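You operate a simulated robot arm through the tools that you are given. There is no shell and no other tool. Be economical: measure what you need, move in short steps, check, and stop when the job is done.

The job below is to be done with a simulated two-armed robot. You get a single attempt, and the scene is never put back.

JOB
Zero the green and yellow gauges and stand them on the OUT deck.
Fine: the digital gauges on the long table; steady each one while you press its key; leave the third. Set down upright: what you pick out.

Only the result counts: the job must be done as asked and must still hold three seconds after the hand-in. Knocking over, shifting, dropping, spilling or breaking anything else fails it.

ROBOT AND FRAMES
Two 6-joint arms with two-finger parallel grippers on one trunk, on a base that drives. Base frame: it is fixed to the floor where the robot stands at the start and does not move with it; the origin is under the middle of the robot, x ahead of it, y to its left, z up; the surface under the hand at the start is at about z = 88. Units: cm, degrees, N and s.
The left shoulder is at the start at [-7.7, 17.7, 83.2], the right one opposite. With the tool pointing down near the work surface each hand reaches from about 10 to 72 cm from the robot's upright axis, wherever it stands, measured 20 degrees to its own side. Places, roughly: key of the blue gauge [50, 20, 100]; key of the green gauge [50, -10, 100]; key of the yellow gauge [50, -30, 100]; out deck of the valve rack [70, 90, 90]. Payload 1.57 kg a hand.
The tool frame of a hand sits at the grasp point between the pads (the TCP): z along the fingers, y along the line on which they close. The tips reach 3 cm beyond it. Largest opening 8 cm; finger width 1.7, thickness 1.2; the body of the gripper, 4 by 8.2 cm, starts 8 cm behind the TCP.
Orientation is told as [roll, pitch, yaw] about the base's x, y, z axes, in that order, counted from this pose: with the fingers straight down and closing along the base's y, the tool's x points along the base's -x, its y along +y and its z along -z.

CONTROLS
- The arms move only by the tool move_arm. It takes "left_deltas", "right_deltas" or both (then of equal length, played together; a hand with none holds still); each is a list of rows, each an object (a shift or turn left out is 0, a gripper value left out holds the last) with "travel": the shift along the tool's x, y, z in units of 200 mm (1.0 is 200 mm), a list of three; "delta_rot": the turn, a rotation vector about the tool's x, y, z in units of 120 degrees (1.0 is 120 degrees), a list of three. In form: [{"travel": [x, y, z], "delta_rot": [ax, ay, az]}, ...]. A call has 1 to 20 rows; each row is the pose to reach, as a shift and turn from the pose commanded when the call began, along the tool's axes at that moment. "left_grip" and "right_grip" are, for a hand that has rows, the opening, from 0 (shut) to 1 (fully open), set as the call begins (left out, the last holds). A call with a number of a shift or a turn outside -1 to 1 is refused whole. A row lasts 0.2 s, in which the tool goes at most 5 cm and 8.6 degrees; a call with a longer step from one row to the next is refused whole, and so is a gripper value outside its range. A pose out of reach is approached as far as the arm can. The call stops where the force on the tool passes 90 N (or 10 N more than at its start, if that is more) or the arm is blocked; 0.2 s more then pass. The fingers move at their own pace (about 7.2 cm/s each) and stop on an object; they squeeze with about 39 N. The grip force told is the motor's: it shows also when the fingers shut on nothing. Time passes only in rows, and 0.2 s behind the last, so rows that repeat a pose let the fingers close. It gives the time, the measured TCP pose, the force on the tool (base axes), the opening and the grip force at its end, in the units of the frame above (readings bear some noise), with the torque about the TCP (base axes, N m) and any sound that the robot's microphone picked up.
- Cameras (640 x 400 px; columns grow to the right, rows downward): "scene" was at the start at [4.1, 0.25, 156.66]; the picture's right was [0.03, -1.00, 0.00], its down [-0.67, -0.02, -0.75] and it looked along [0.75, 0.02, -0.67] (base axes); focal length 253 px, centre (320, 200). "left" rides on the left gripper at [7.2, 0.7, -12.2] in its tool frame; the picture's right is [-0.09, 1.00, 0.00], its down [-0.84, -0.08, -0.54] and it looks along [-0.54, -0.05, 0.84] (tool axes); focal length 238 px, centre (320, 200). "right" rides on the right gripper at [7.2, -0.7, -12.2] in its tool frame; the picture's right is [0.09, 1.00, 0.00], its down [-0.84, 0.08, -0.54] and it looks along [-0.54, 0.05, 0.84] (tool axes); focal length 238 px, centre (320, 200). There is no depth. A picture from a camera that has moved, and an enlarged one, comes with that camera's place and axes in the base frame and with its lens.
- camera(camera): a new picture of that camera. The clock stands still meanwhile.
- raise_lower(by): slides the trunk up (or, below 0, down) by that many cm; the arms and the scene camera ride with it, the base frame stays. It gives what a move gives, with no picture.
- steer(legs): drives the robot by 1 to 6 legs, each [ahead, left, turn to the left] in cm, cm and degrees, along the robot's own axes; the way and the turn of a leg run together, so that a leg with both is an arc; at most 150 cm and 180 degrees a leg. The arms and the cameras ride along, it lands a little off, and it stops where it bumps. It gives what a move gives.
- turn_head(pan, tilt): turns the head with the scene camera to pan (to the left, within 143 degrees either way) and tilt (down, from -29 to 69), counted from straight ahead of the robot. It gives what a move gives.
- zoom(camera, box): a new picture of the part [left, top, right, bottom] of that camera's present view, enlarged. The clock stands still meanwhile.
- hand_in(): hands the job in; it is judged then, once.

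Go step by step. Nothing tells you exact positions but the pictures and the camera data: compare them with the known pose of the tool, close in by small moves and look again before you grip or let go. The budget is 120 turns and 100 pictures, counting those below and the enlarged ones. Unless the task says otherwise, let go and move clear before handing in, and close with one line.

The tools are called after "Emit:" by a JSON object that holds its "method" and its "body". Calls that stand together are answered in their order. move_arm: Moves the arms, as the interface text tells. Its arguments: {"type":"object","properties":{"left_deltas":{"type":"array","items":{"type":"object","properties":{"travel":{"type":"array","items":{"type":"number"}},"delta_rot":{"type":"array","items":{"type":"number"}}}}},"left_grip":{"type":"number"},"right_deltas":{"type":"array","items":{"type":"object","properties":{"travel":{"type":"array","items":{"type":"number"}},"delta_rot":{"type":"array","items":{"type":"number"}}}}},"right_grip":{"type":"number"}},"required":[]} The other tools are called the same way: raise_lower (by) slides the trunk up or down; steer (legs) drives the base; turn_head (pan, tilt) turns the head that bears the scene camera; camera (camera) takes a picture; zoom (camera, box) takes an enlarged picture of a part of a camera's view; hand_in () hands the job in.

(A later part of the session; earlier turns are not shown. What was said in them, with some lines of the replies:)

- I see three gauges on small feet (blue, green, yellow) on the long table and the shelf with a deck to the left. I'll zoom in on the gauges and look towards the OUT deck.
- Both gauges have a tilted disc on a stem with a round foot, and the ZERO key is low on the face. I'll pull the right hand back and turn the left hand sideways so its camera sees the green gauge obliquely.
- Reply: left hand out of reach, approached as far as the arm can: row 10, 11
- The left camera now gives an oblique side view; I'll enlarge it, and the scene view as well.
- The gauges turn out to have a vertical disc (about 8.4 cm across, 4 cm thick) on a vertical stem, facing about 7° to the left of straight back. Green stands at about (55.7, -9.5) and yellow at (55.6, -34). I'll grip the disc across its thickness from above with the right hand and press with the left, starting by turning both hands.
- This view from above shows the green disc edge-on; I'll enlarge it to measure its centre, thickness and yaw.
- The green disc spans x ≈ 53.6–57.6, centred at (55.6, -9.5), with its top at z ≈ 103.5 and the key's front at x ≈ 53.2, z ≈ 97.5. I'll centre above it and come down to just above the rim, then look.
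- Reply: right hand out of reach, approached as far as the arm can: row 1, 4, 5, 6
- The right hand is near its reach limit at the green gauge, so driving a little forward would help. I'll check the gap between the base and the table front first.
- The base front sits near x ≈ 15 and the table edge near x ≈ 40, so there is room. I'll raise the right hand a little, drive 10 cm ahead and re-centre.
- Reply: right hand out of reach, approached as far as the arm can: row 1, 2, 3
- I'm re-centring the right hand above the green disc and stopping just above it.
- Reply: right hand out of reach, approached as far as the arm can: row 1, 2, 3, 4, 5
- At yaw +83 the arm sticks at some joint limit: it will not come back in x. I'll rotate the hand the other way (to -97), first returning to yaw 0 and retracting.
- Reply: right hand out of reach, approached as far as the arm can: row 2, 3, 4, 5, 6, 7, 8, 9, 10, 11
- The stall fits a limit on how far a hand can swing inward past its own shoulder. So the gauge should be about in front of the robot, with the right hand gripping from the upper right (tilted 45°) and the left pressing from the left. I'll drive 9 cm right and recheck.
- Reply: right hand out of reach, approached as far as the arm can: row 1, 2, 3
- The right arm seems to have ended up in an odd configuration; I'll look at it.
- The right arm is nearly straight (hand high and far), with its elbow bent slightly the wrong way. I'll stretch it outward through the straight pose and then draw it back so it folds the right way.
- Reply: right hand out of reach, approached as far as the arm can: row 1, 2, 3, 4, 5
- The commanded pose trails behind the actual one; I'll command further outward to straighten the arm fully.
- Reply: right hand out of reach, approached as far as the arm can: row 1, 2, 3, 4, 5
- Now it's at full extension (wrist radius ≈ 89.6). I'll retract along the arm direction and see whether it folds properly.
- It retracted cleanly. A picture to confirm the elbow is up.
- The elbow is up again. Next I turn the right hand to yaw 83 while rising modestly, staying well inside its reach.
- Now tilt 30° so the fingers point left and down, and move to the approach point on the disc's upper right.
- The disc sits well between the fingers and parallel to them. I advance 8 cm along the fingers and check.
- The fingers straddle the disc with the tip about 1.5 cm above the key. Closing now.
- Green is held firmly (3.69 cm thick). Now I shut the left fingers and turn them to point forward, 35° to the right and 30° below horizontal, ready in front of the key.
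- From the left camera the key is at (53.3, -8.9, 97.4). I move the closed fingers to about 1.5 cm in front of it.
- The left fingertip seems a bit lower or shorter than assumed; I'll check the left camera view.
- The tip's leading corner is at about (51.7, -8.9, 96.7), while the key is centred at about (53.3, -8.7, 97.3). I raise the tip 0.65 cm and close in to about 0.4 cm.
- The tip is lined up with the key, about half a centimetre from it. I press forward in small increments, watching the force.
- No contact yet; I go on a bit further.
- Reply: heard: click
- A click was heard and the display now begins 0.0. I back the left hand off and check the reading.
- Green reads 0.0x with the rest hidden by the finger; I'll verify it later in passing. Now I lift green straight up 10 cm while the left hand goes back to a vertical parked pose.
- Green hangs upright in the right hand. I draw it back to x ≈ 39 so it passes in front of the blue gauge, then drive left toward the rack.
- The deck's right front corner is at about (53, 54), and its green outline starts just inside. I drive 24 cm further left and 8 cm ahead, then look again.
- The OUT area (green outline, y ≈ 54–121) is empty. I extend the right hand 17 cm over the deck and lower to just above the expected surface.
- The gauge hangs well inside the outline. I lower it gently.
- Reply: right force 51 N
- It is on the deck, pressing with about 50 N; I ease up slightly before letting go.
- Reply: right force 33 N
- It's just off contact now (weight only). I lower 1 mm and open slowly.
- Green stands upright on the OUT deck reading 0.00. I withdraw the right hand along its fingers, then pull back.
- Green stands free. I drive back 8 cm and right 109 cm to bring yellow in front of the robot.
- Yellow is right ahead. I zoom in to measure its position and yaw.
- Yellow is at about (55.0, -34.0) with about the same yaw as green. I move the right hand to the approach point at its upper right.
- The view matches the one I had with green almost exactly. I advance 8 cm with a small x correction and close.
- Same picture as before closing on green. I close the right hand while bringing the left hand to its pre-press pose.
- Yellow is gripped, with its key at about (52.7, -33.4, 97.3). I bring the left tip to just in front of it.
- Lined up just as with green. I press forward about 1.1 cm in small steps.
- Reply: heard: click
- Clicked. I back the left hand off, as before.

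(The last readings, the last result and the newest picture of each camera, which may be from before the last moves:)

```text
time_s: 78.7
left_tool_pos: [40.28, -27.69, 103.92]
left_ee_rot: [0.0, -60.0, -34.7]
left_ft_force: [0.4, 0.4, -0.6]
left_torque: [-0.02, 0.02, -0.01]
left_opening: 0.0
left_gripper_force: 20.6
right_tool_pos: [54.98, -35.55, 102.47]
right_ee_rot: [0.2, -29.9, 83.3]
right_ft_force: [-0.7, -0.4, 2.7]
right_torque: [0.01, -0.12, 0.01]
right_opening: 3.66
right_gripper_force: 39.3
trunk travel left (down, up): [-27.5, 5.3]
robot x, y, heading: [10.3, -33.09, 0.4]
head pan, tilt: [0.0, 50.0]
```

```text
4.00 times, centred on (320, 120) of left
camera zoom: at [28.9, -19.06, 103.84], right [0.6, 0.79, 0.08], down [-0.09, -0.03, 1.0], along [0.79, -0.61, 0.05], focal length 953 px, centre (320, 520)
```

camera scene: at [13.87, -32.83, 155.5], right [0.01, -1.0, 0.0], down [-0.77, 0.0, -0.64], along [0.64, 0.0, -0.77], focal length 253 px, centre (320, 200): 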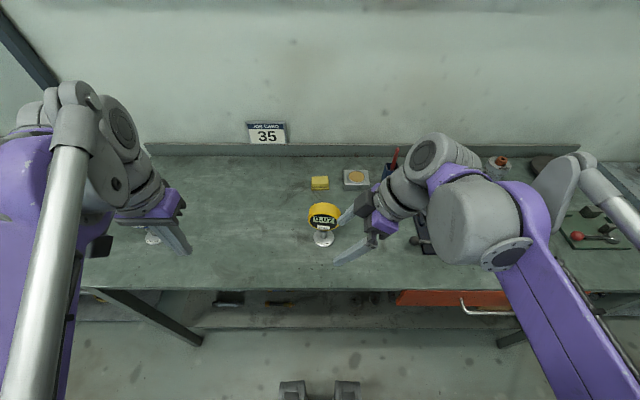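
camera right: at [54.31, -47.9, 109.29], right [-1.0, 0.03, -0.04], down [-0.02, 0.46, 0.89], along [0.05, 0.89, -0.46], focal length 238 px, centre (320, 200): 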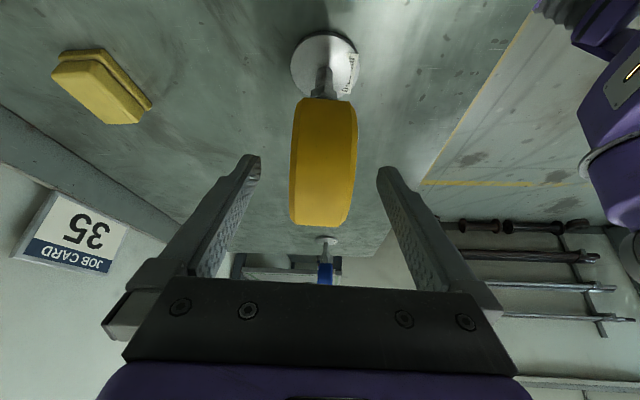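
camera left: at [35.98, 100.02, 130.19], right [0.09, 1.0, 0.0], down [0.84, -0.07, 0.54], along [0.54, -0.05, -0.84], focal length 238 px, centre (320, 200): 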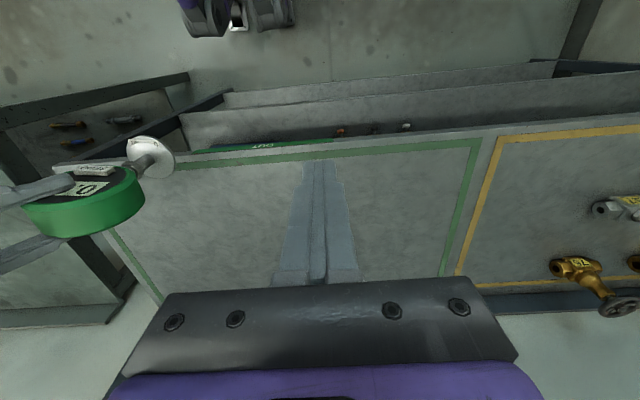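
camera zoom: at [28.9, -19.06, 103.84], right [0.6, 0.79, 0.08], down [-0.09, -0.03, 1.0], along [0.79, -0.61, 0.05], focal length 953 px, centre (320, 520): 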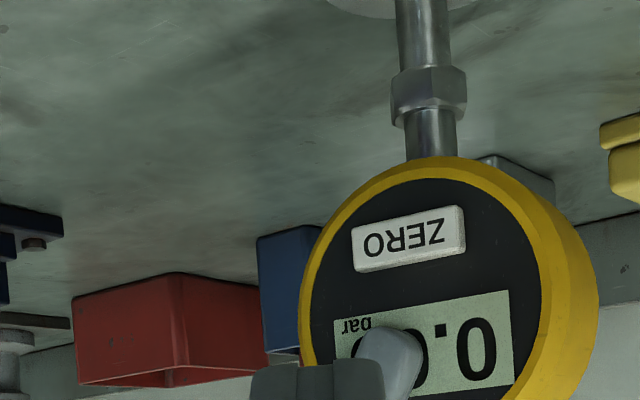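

Same lift as for green: right straight up 10 cm, left back to vertical.

Emit:
{"method": "move_arm", "body": {"left_deltas": [{"travel": [-0.037, 0.045, -0.078], "delta_rot": [-0.0152, 0.0484, -0.0264]}, {"travel": [-0.074, 0.09, -0.155], "delta_rot": [-0.0305, 0.0967, -0.0528]}, {"travel": [-0.111, 0.135, -0.233], "delta_rot": [-0.0457, 0.1451, -0.0792]}, {"travel": [-0.148, 0.18, -0.311], "delta_rot": [-0.061, 0.1934, -0.1056]}, {"travel": [-0.185, 0.225, -0.389], "delta_rot": [-0.0762, 0.2418, -0.132]}, {"travel": [-0.223, 0.27, -0.466], "delta_rot": [-0.0915, 0.2902, -0.1585]}, {"travel": [-0.26, 0.315, -0.544], "delta_rot": [-0.1067, 0.3385, -0.1849]}, {"travel": [-0.297, 0.36, -0.622], "delta_rot": [-0.122, 0.3869, -0.2113]}, {"travel": [-0.334, 0.405, -0.699], "delta_rot": [-0.1372, 0.4352, -0.2377]}, {"travel": [-0.371, 0.45, -0.777], "delta_rot": [-0.1525, 0.4836, -0.2641]}], "right_deltas": [{"travel": [-0.025, 0, -0.043]}, {"travel": [-0.05, 0, -0.087]}, {"travel": [-0.075, 0, -0.13]}, {"travel": [-0.1, 0, -0.173]}, {"travel": [-0.125, 0, -0.217]}, {"travel": [-0.15, 0, -0.26]}, {"travel": [-0.175, 0, -0.303]}, {"travel": [-0.2, 0, -0.346]}, {"travel": [-0.225, 0, -0.39]}, {"travel": [-0.25, 0, -0.433]}]}}

Emit:
{"method": "move_arm", "body": {"left_deltas": [{"travel": [0.03, 0.04, 0]}, {"travel": [0.06, 0.08, 0]}, {"travel": [0.09, 0.12, 0]}, {"travel": [0.12, 0.16, 0]}, {"travel": [0.15, 0.2, 0]}, {"travel": [0.15, 0.25, 0]}], "right_deltas": [{"travel": [0.015, 0.14, -0.009]}, {"travel": [0.031, 0.28, -0.018]}, {"travel": [0.046, 0.42, -0.027]}, {"travel": [0.062, 0.56, -0.036]}, {"travel": [0.077, 0.7, -0.045]}, {"travel": [0.092, 0.843, -0.053]}]}}

Emit:
{"method": "camera", "body": {"camera": "scene"}}

```text
time_s: 80.9
left_tool_pos: [37.49, -14.74, 118.23]
left_ee_rot: [0.1, 0.2, 0.4]
left_ft_force: [0.2, -0.8, 0.0]
left_torque: [-0.04, 0.0, 0.01]
left_opening: 0.01
left_gripper_force: 21.4
right_tool_pos: [54.84, -35.39, 112.13]
right_ee_rot: [0.2, -29.9, 83.3]
right_ft_force: [-0.1, -1.1, -3.2]
right_torque: [-0.11, -0.01, -0.01]
right_opening: 3.69
right_gripper_force: 39.6
trunk travel left (down, up): [-27.5, 5.3]
robot x, y, heading: [10.37, -32.92, 0.3]
head pan, tilt: [0.0, 50.0]
```

```text
time_s: 82.3
left_tool_pos: [34.26, -9.49, 118.14]
left_ee_rot: [0.0, 0.0, 0.4]
left_ft_force: [0.7, -0.2, 0.8]
left_torque: [0.01, -0.01, -0.03]
left_opening: 0.01
left_gripper_force: 21.3
right_tool_pos: [37.56, -35.56, 112.46]
right_ee_rot: [0.3, -29.9, 83.2]
right_ft_force: [-0.7, 0.5, -3.9]
right_torque: [-0.04, 0.01, -0.03]
right_opening: 3.69
right_gripper_force: 39.0
trunk travel left (down, up): [-27.5, 5.3]
robot x, y, heading: [10.31, -32.85, 0.4]
head pan, tilt: [0.0, 50.0]
```

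```text
43 pictures are left
camera scene: at [13.77, -32.84, 155.5], right [0.01, -1.0, 0.0], down [-0.77, 0.0, -0.64], along [0.64, 0.0, -0.77], focal length 253 px, centre (320, 200)
```

scene: 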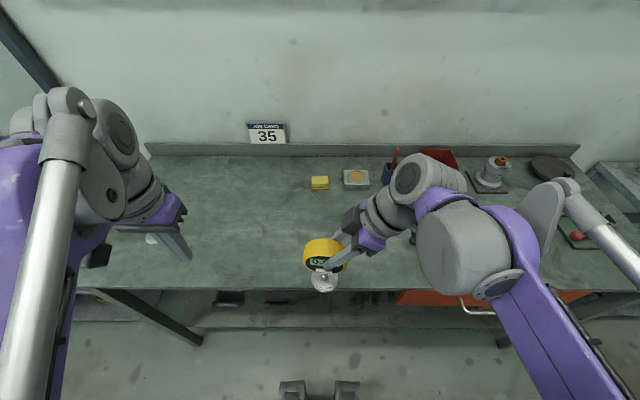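

Yellow is held upright. I drive left 127 cm (arms pulled back) so yellow will stand about 18 cm left of green, then 8 cm ahead.

Emit:
{"method": "steer", "body": {"legs": [[0, 127, 0]]}}

Emit:
{"method": "turn_head", "body": {"pan": 0, "tilt": 45}}

Emit:
{"method": "camera", "body": {"camera": "scene"}}

```text
time_s: 93.8
left_tool_pos: [32.92, 119.2, 118.24]
left_ee_rot: [0.0, 0.0, 0.8]
left_ft_force: [0.0, -0.3, 0.4]
left_torque: [0.0, 0.0, -0.01]
left_opening: 0.0
left_gripper_force: 21.5
right_tool_pos: [36.48, 93.23, 112.41]
right_ee_rot: [0.1, -29.9, 83.7]
right_ft_force: [0.1, 1.0, -4.0]
right_torque: [-0.07, -0.02, -0.01]
right_opening: 3.66
right_gripper_force: 38.8
trunk travel left (down, up): [-27.5, 5.3]
robot x, y, heading: [9.16, 95.93, 0.8]
head pan, tilt: [0.0, 50.0]
```

```text
time_s: 94.4
left_tool_pos: [32.92, 119.21, 118.2]
left_ee_rot: [0.1, 0.0, 0.8]
left_ft_force: [-0.3, 0.1, 0.0]
left_torque: [0.06, -0.02, 0.03]
left_opening: 0.0
left_gripper_force: 20.8
right_tool_pos: [36.47, 93.2, 112.44]
right_ee_rot: [0.2, -29.9, 83.7]
right_ft_force: [-0.6, 0.0, -4.0]
right_torque: [-0.03, -0.02, 0.03]
right_opening: 3.68
right_gripper_force: 38.9
trunk travel left (down, up): [-27.5, 5.3]
robot x, y, heading: [9.19, 95.83, 0.9]
head pan, tilt: [0.0, 45.0]
```

```text
42 pictures are left
camera scene: at [13.07, 95.85, 156.19], right [0.01, -1.0, 0.0], down [-0.71, -0.01, -0.71], along [0.71, 0.01, -0.71], focal length 253 px, centre (320, 200)
```

scene: 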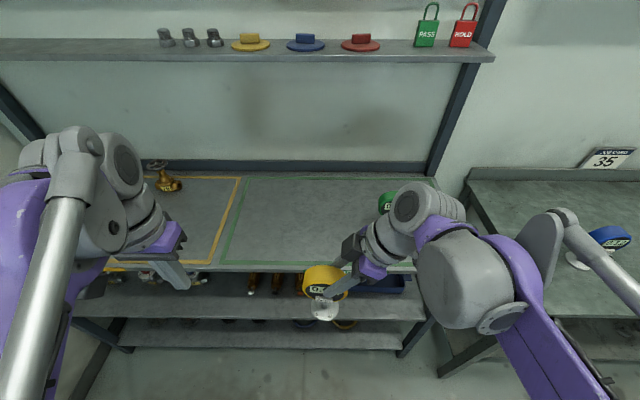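

Yellow lines up inside the green outline, left of green. I drive 10 cm ahead.

Emit:
{"method": "steer", "body": {"legs": [[10, 0, 0]]}}

Emit:
{"method": "camera", "body": {"camera": "scene"}}

```text
time_s: 95.6
left_tool_pos: [42.71, 119.29, 118.14]
left_ee_rot: [-0.1, -0.1, 0.8]
left_ft_force: [0.8, -0.5, -0.1]
left_torque: [0.0, -0.01, 0.01]
left_opening: 0.0
left_gripper_force: 21.8
right_tool_pos: [46.34, 93.36, 112.4]
right_ee_rot: [0.2, -29.8, 83.7]
right_ft_force: [1.2, 0.0, -3.4]
right_torque: [-0.05, 0.01, 0.0]
right_opening: 3.7
right_gripper_force: 39.0
trunk travel left (down, up): [-27.5, 5.3]
robot x, y, heading: [19.06, 95.67, 0.9]
head pan, tilt: [0.0, 45.0]
```

```text
41 pictures are left
camera scene: at [22.9, 95.98, 156.18], right [0.01, -1.0, 0.0], down [-0.71, -0.01, -0.71], along [0.71, 0.01, -0.71], focal length 253 px, centre (320, 200)
```

scene: 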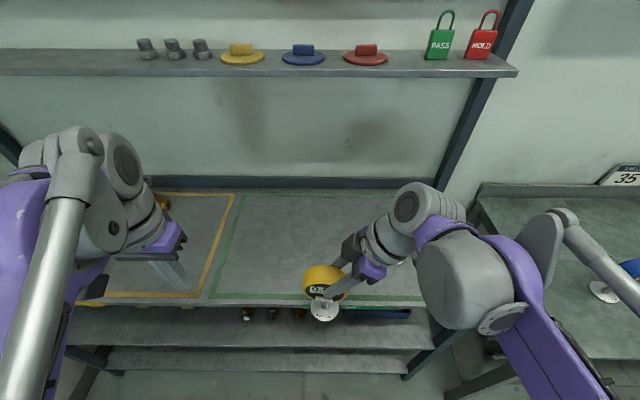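

I extend over the deck with 4 cm extra to the left to keep the hand well clear of green, and lower to about 1 cm above contact height.

Emit:
{"method": "move_arm", "body": {"right_deltas": [{"travel": [-0.044, -0.137, 0.025]}, {"travel": [-0.088, -0.273, 0.05]}, {"travel": [-0.132, -0.41, 0.075]}, {"travel": [-0.176, -0.547, 0.1]}, {"travel": [-0.22, -0.683, 0.124]}, {"travel": [-0.264, -0.82, 0.149]}, {"travel": [-0.214, -0.82, 0.236]}, {"travel": [-0.164, -0.82, 0.322]}, {"travel": [-0.109, -0.82, 0.417]}, {"travel": [-0.109, -0.82, 0.417]}]}}

Emit:
{"method": "camera", "body": {"camera": "right"}}

Emit:
{"method": "camera", "body": {"camera": "scene"}}

```text
time_s: 97.8
left_tool_pos: [42.67, 119.32, 118.31]
left_ee_rot: [0.0, -0.1, 0.9]
left_ft_force: [-0.4, -0.5, 0.0]
left_torque: [-0.01, -0.03, 0.01]
left_opening: 0.01
left_gripper_force: 21.2
right_tool_pos: [63.12, 97.73, 106.33]
right_ee_rot: [0.2, -30.1, 83.7]
right_ft_force: [7.3, -2.6, 39.0]
right_torque: [-0.04, -0.5, 0.01]
right_opening: 3.68
right_gripper_force: 39.4
trunk travel left (down, up): [-27.5, 5.3]
robot x, y, heading: [18.89, 95.56, 0.9]
head pan, tilt: [0.0, 45.0]
```

```text
40 pictures are left
camera right: at [62.56, 85.36, 113.23], right [-1.0, 0.03, -0.04], down [-0.03, 0.46, 0.89], along [0.05, 0.89, -0.46], focal length 238 px, centre (320, 200)
```

right: 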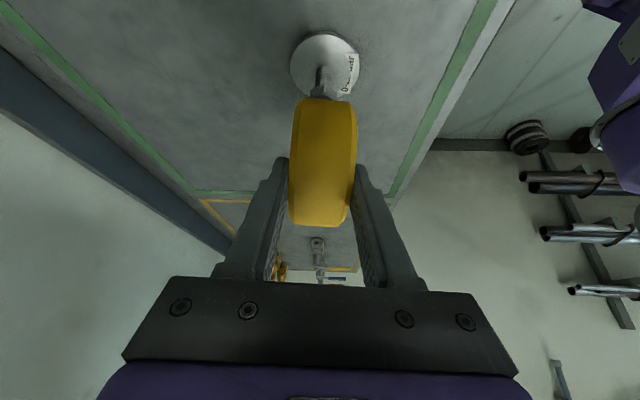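

```text
39 pictures are left
camera scene: at [22.76, 95.92, 156.25], right [0.01, -1.0, 0.0], down [-0.71, -0.01, -0.71], along [0.71, 0.01, -0.71], focal length 253 px, centre (320, 200)
```

scene: 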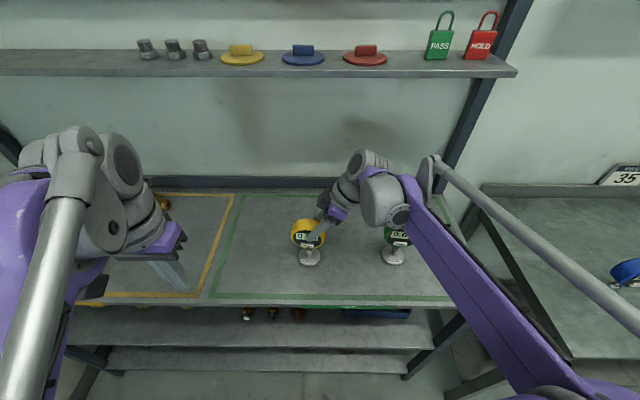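

It is already touching, with 39 N. I ease up a little.

Emit:
{"method": "move_arm", "body": {"right_deltas": [{"travel": [-0.005, 0, -0.0087]}, {"travel": [-0.005, 0, -0.0087]}]}}

```text
time_s: 98.4
left_tool_pos: [42.68, 119.36, 118.23]
left_ee_rot: [-0.1, 0.1, 0.8]
left_ft_force: [-0.2, 0.5, -0.3]
left_torque: [-0.01, -0.04, 0.0]
left_opening: 0.0
left_gripper_force: 21.1
right_tool_pos: [63.13, 97.77, 106.39]
right_ee_rot: [0.0, -30.0, 83.7]
right_ft_force: [8.0, 0.8, 30.2]
right_torque: [0.94, -0.63, -0.26]
right_opening: 3.7
right_gripper_force: 38.8
trunk travel left (down, up): [-27.5, 5.3]
robot x, y, heading: [19.26, 95.9, 0.9]
head pan, tilt: [0.0, 45.0]
```

Emit:
{"method": "move_arm", "body": {"right_deltas": [{"travel": [-0.002, 0, -0.0035]}, {"travel": [-0.002, 0, -0.0035]}]}}

```text
time_s: 99.0
left_tool_pos: [42.78, 119.31, 118.29]
left_ee_rot: [-0.1, 0.0, 0.8]
left_ft_force: [-0.8, 0.3, 0.1]
left_torque: [0.02, -0.01, -0.01]
left_opening: 0.0
left_gripper_force: 21.1
right_tool_pos: [63.0, 97.8, 106.34]
right_ee_rot: [0.3, -29.9, 83.9]
right_ft_force: [5.0, 4.2, 15.6]
right_torque: [1.14, -0.55, -0.16]
right_opening: 3.68
right_gripper_force: 38.7
trunk travel left (down, up): [-27.5, 5.3]
robot x, y, heading: [19.08, 95.85, 0.8]
head pan, tilt: [0.0, 45.0]
```

Emit:
{"method": "move_arm", "body": {"right_deltas": [{"travel": [-0.0015, 0, -0.0026]}, {"travel": [-0.0015, 0, -0.0026]}]}}

```text
time_s: 99.6
left_tool_pos: [42.68, 119.47, 118.12]
left_ee_rot: [0.0, 0.0, 0.8]
left_ft_force: [0.7, 0.0, -0.4]
left_torque: [0.0, 0.0, -0.02]
left_opening: 0.03
left_gripper_force: 21.8
right_tool_pos: [63.05, 97.65, 106.44]
right_ee_rot: [0.3, -29.8, 83.8]
right_ft_force: [1.5, 3.5, 1.0]
right_torque: [0.79, -0.28, 0.02]
right_opening: 3.67
right_gripper_force: 39.0
trunk travel left (down, up): [-27.5, 5.3]
robot x, y, heading: [18.78, 96.01, 0.7]
head pan, tilt: [0.0, 45.0]
```

The load is nearly gone and the foot rests on the deck. I open the right hand.

Emit:
{"method": "move_arm", "body": {"right_deltas": [{"travel": [0, 0, 0]}, {"travel": [0, 0, 0]}, {"travel": [0, 0, 0]}, {"travel": [0, 0, 0]}], "right_grip": 1}}

Emit:
{"method": "camera", "body": {"camera": "right"}}

Emit:
{"method": "zoom", "body": {"camera": "scene", "box": [260, 190, 440, 310]}}

```text
time_s: 100.6
left_tool_pos: [42.73, 119.42, 118.18]
left_ee_rot: [0.0, 0.1, 0.9]
left_ft_force: [0.6, 0.0, -0.3]
left_torque: [0.0, -0.02, 0.01]
left_opening: 0.01
left_gripper_force: 21.3
right_tool_pos: [63.3, 97.7, 106.31]
right_ee_rot: [0.2, -29.9, 83.8]
right_ft_force: [-0.2, -0.8, 0.4]
right_torque: [-0.03, 0.03, 0.02]
right_opening: 8.01
right_gripper_force: 0.1
trunk travel left (down, up): [-27.5, 5.3]
robot x, y, heading: [18.97, 95.88, 0.5]
head pan, tilt: [0.0, 45.0]
```

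```text
38 pictures are left
camera right: at [62.66, 85.36, 113.34], right [-1.0, 0.03, -0.04], down [-0.02, 0.46, 0.89], along [0.04, 0.89, -0.46], focal length 238 px, centre (320, 200)
```

right: 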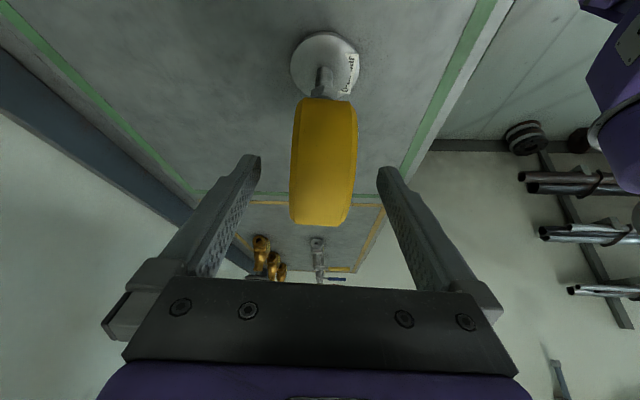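

```text
3.33 times, centred on (350, 250) of scene
camera zoom: at [22.9, 95.98, 156.19], right [0.01, -1.0, 0.0], down [-0.71, -0.01, -0.71], along [0.71, 0.01, -0.71], focal length 842 px, centre (220, 33)
```

zoom: 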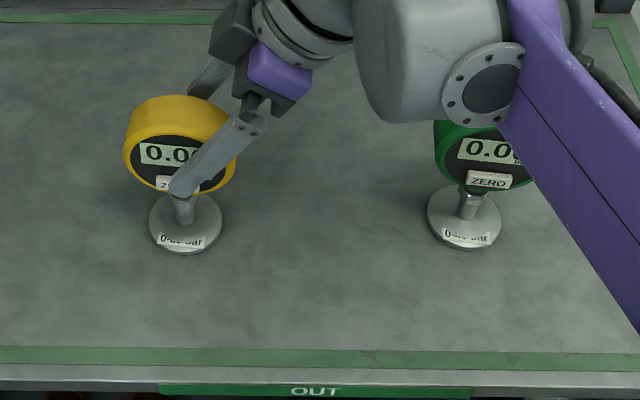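

Both stand upright. I withdraw the right hand along its fingers, then pull it back, clear of green.

Emit:
{"method": "move_arm", "body": {"right_deltas": [{"travel": [0, -0.01, -0.1]}, {"travel": [0, -0.015, -0.2]}, {"travel": [0, -0.02, -0.3]}, {"travel": [0, -0.025, -0.4]}, {"travel": [-0.05, -0.025, -0.5]}, {"travel": [-0.05, 0.2, -0.5]}, {"travel": [-0.05, 0.4, -0.5]}, {"travel": [-0.05, 0.6, -0.5]}, {"travel": [-0.05, 0.8, -0.5]}]}}

Emit:
{"method": "steer", "body": {"legs": [[-15, 0, 0]]}}

Emit:
{"method": "turn_head", "body": {"pan": -10, "tilt": 35}}

Emit:
{"method": "camera", "body": {"camera": "scene"}}

```text
time_s: 102.6
left_tool_pos: [42.57, 119.33, 118.27]
left_ee_rot: [0.1, -0.1, 0.8]
left_ft_force: [-0.5, 0.1, 0.2]
left_torque: [0.03, -0.02, 0.01]
left_opening: 0.01
left_gripper_force: 21.0
right_tool_pos: [46.8, 95.23, 115.91]
right_ee_rot: [0.2, -30.0, 83.6]
right_ft_force: [-0.3, 0.1, 0.5]
right_torque: [0.03, 0.0, -0.01]
right_opening: 8.0
right_gripper_force: 0.1
trunk travel left (down, up): [-27.5, 5.3]
robot x, y, heading: [19.19, 95.62, 0.6]
head pan, tilt: [0.0, 45.0]
```

```text
time_s: 103.9
left_tool_pos: [28.29, 119.11, 118.13]
left_ee_rot: [0.0, 0.0, 0.7]
left_ft_force: [0.0, 0.1, -0.2]
left_torque: [0.0, 0.0, 0.01]
left_opening: 0.0
left_gripper_force: 21.5
right_tool_pos: [32.41, 95.09, 116.03]
right_ee_rot: [0.2, -29.9, 83.7]
right_ft_force: [-0.3, -0.3, -0.6]
right_torque: [0.01, -0.03, 0.01]
right_opening: 8.0
right_gripper_force: 0.1
trunk travel left (down, up): [-27.5, 5.3]
robot x, y, heading: [4.59, 95.76, 1.0]
head pan, tilt: [0.0, 45.0]
```

```text
time_s: 104.7
left_tool_pos: [28.17, 119.12, 118.15]
left_ee_rot: [0.0, 0.1, 0.8]
left_ft_force: [-1.9, 0.4, 0.5]
left_torque: [-0.01, 0.04, -0.01]
left_opening: 0.02
left_gripper_force: 21.5
right_tool_pos: [32.35, 95.1, 115.93]
right_ee_rot: [0.2, -29.9, 83.7]
right_ft_force: [-0.1, 0.8, -0.2]
right_torque: [-0.01, 0.01, -0.02]
right_opening: 8.01
right_gripper_force: 0.1
trunk travel left (down, up): [-27.5, 5.3]
robot x, y, heading: [4.39, 95.78, 0.5]
head pan, tilt: [-10.0, 35.0]
```

```text
36 pictures are left
camera scene: at [8.88, 94.27, 157.67], right [-0.16, -0.99, 0.0], down [-0.57, 0.09, -0.82], along [0.81, -0.13, -0.57], focal length 253 px, centre (320, 200)
```

scene: 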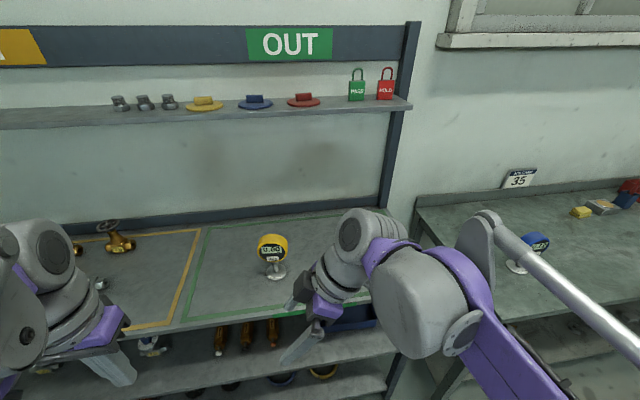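

Yellow is visible; green hides behind the right arm. I check yellow's display and shift the robot to see green.

Emit:
{"method": "zoom", "body": {"camera": "scene", "box": [240, 220, 320, 290]}}

Emit:
{"method": "steer", "body": {"legs": [[0, -50, 0]]}}

Emit:
{"method": "turn_head", "body": {"pan": 25, "tilt": 35}}

Emit:
{"method": "camera", "body": {"camera": "scene"}}

```text
5.71 times, centred on (280, 255) of scene
camera zoom: at [8.88, 94.27, 157.67], right [-0.16, -0.99, 0.0], down [-0.57, 0.09, -0.82], along [0.81, -0.13, -0.57], focal length 1443 px, centre (549, -114)
```

zoom: 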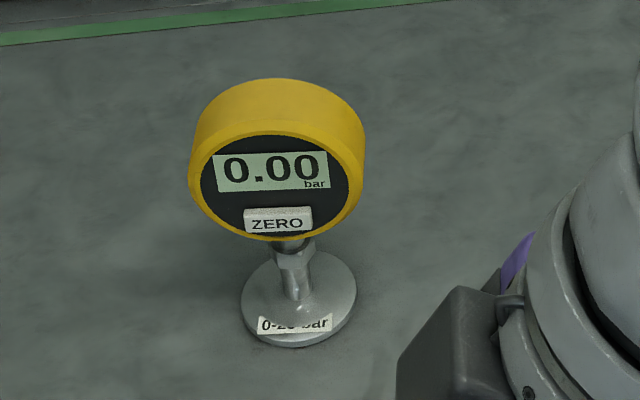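

```text
time_s: 109.6
left_tool_pos: [28.8, 68.04, 118.16]
left_ee_rot: [0.0, 0.0, -0.2]
left_ft_force: [0.0, 0.9, 0.7]
left_torque: [-0.01, -0.01, -0.01]
left_opening: 0.0
left_gripper_force: 21.7
right_tool_pos: [32.62, 43.91, 115.88]
right_ee_rot: [0.2, -29.9, 82.7]
right_ft_force: [0.0, -0.3, -0.8]
right_torque: [0.0, 0.01, -0.01]
right_opening: 8.02
right_gripper_force: 0.0
trunk travel left (down, up): [-27.5, 5.3]
robot x, y, heading: [4.67, 44.66, -0.1]
head pan, tilt: [-10.0, 35.0]
```

```text
time_s: 110.6
left_tool_pos: [28.88, 68.03, 118.27]
left_ee_rot: [0.0, -0.1, -0.1]
left_ft_force: [0.4, -0.4, -0.4]
left_torque: [0.01, 0.02, -0.01]
left_opening: 0.0
left_gripper_force: 21.3
right_tool_pos: [32.61, 43.89, 115.71]
right_ee_rot: [0.2, -29.9, 82.7]
right_ft_force: [-0.2, -0.2, 0.2]
right_torque: [-0.02, 0.03, 0.03]
right_opening: 7.98
right_gripper_force: 0.2
trunk travel left (down, up): [-27.5, 5.3]
robot x, y, heading: [4.83, 45.32, -0.0]
head pan, tilt: [25.0, 35.0]
```

```text
34 pictures are left
camera scene: at [8.44, 48.78, 157.67], right [0.42, -0.91, 0.0], down [-0.52, -0.24, -0.82], along [0.74, 0.34, -0.57], focal length 253 px, centre (320, 200)
```

scene: 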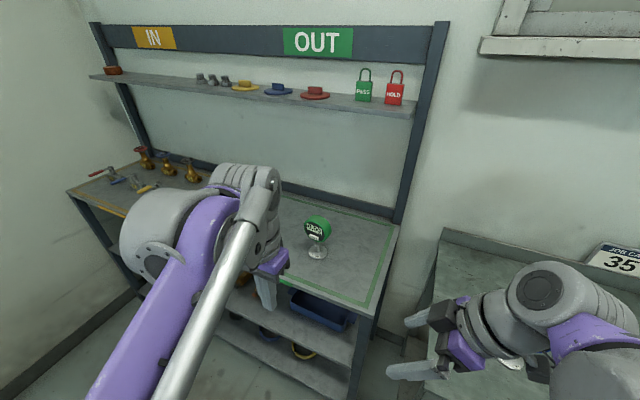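

Green stands upright on the deck too; one last enlargement to confirm its reading.

Emit:
{"method": "zoom", "body": {"camera": "scene", "box": [280, 200, 360, 270]}}

```text
5.71 times, centred on (320, 235) of scene
camera zoom: at [8.44, 48.78, 157.67], right [0.42, -0.91, 0.0], down [-0.52, -0.24, -0.82], along [0.74, 0.34, -0.57], focal length 1443 px, centre (320, 0)
```

zoom: 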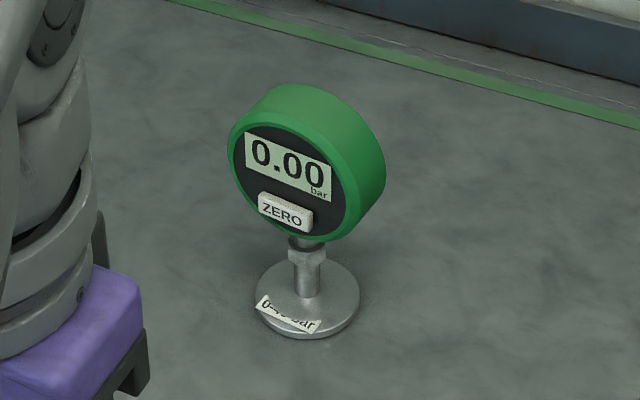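

Both gauges read 0.00 and stand upright on the OUT deck, the hands are clear, and I left the blue gauge where it was. I hand the job in.

Emit:
{"method": "hand_in", "body": {}}

```text
The job is handed in.
```

The green and yellow gauges are zeroed (both read 0.00) and stand upright on the OUT deck; the blue gauge was left alone.
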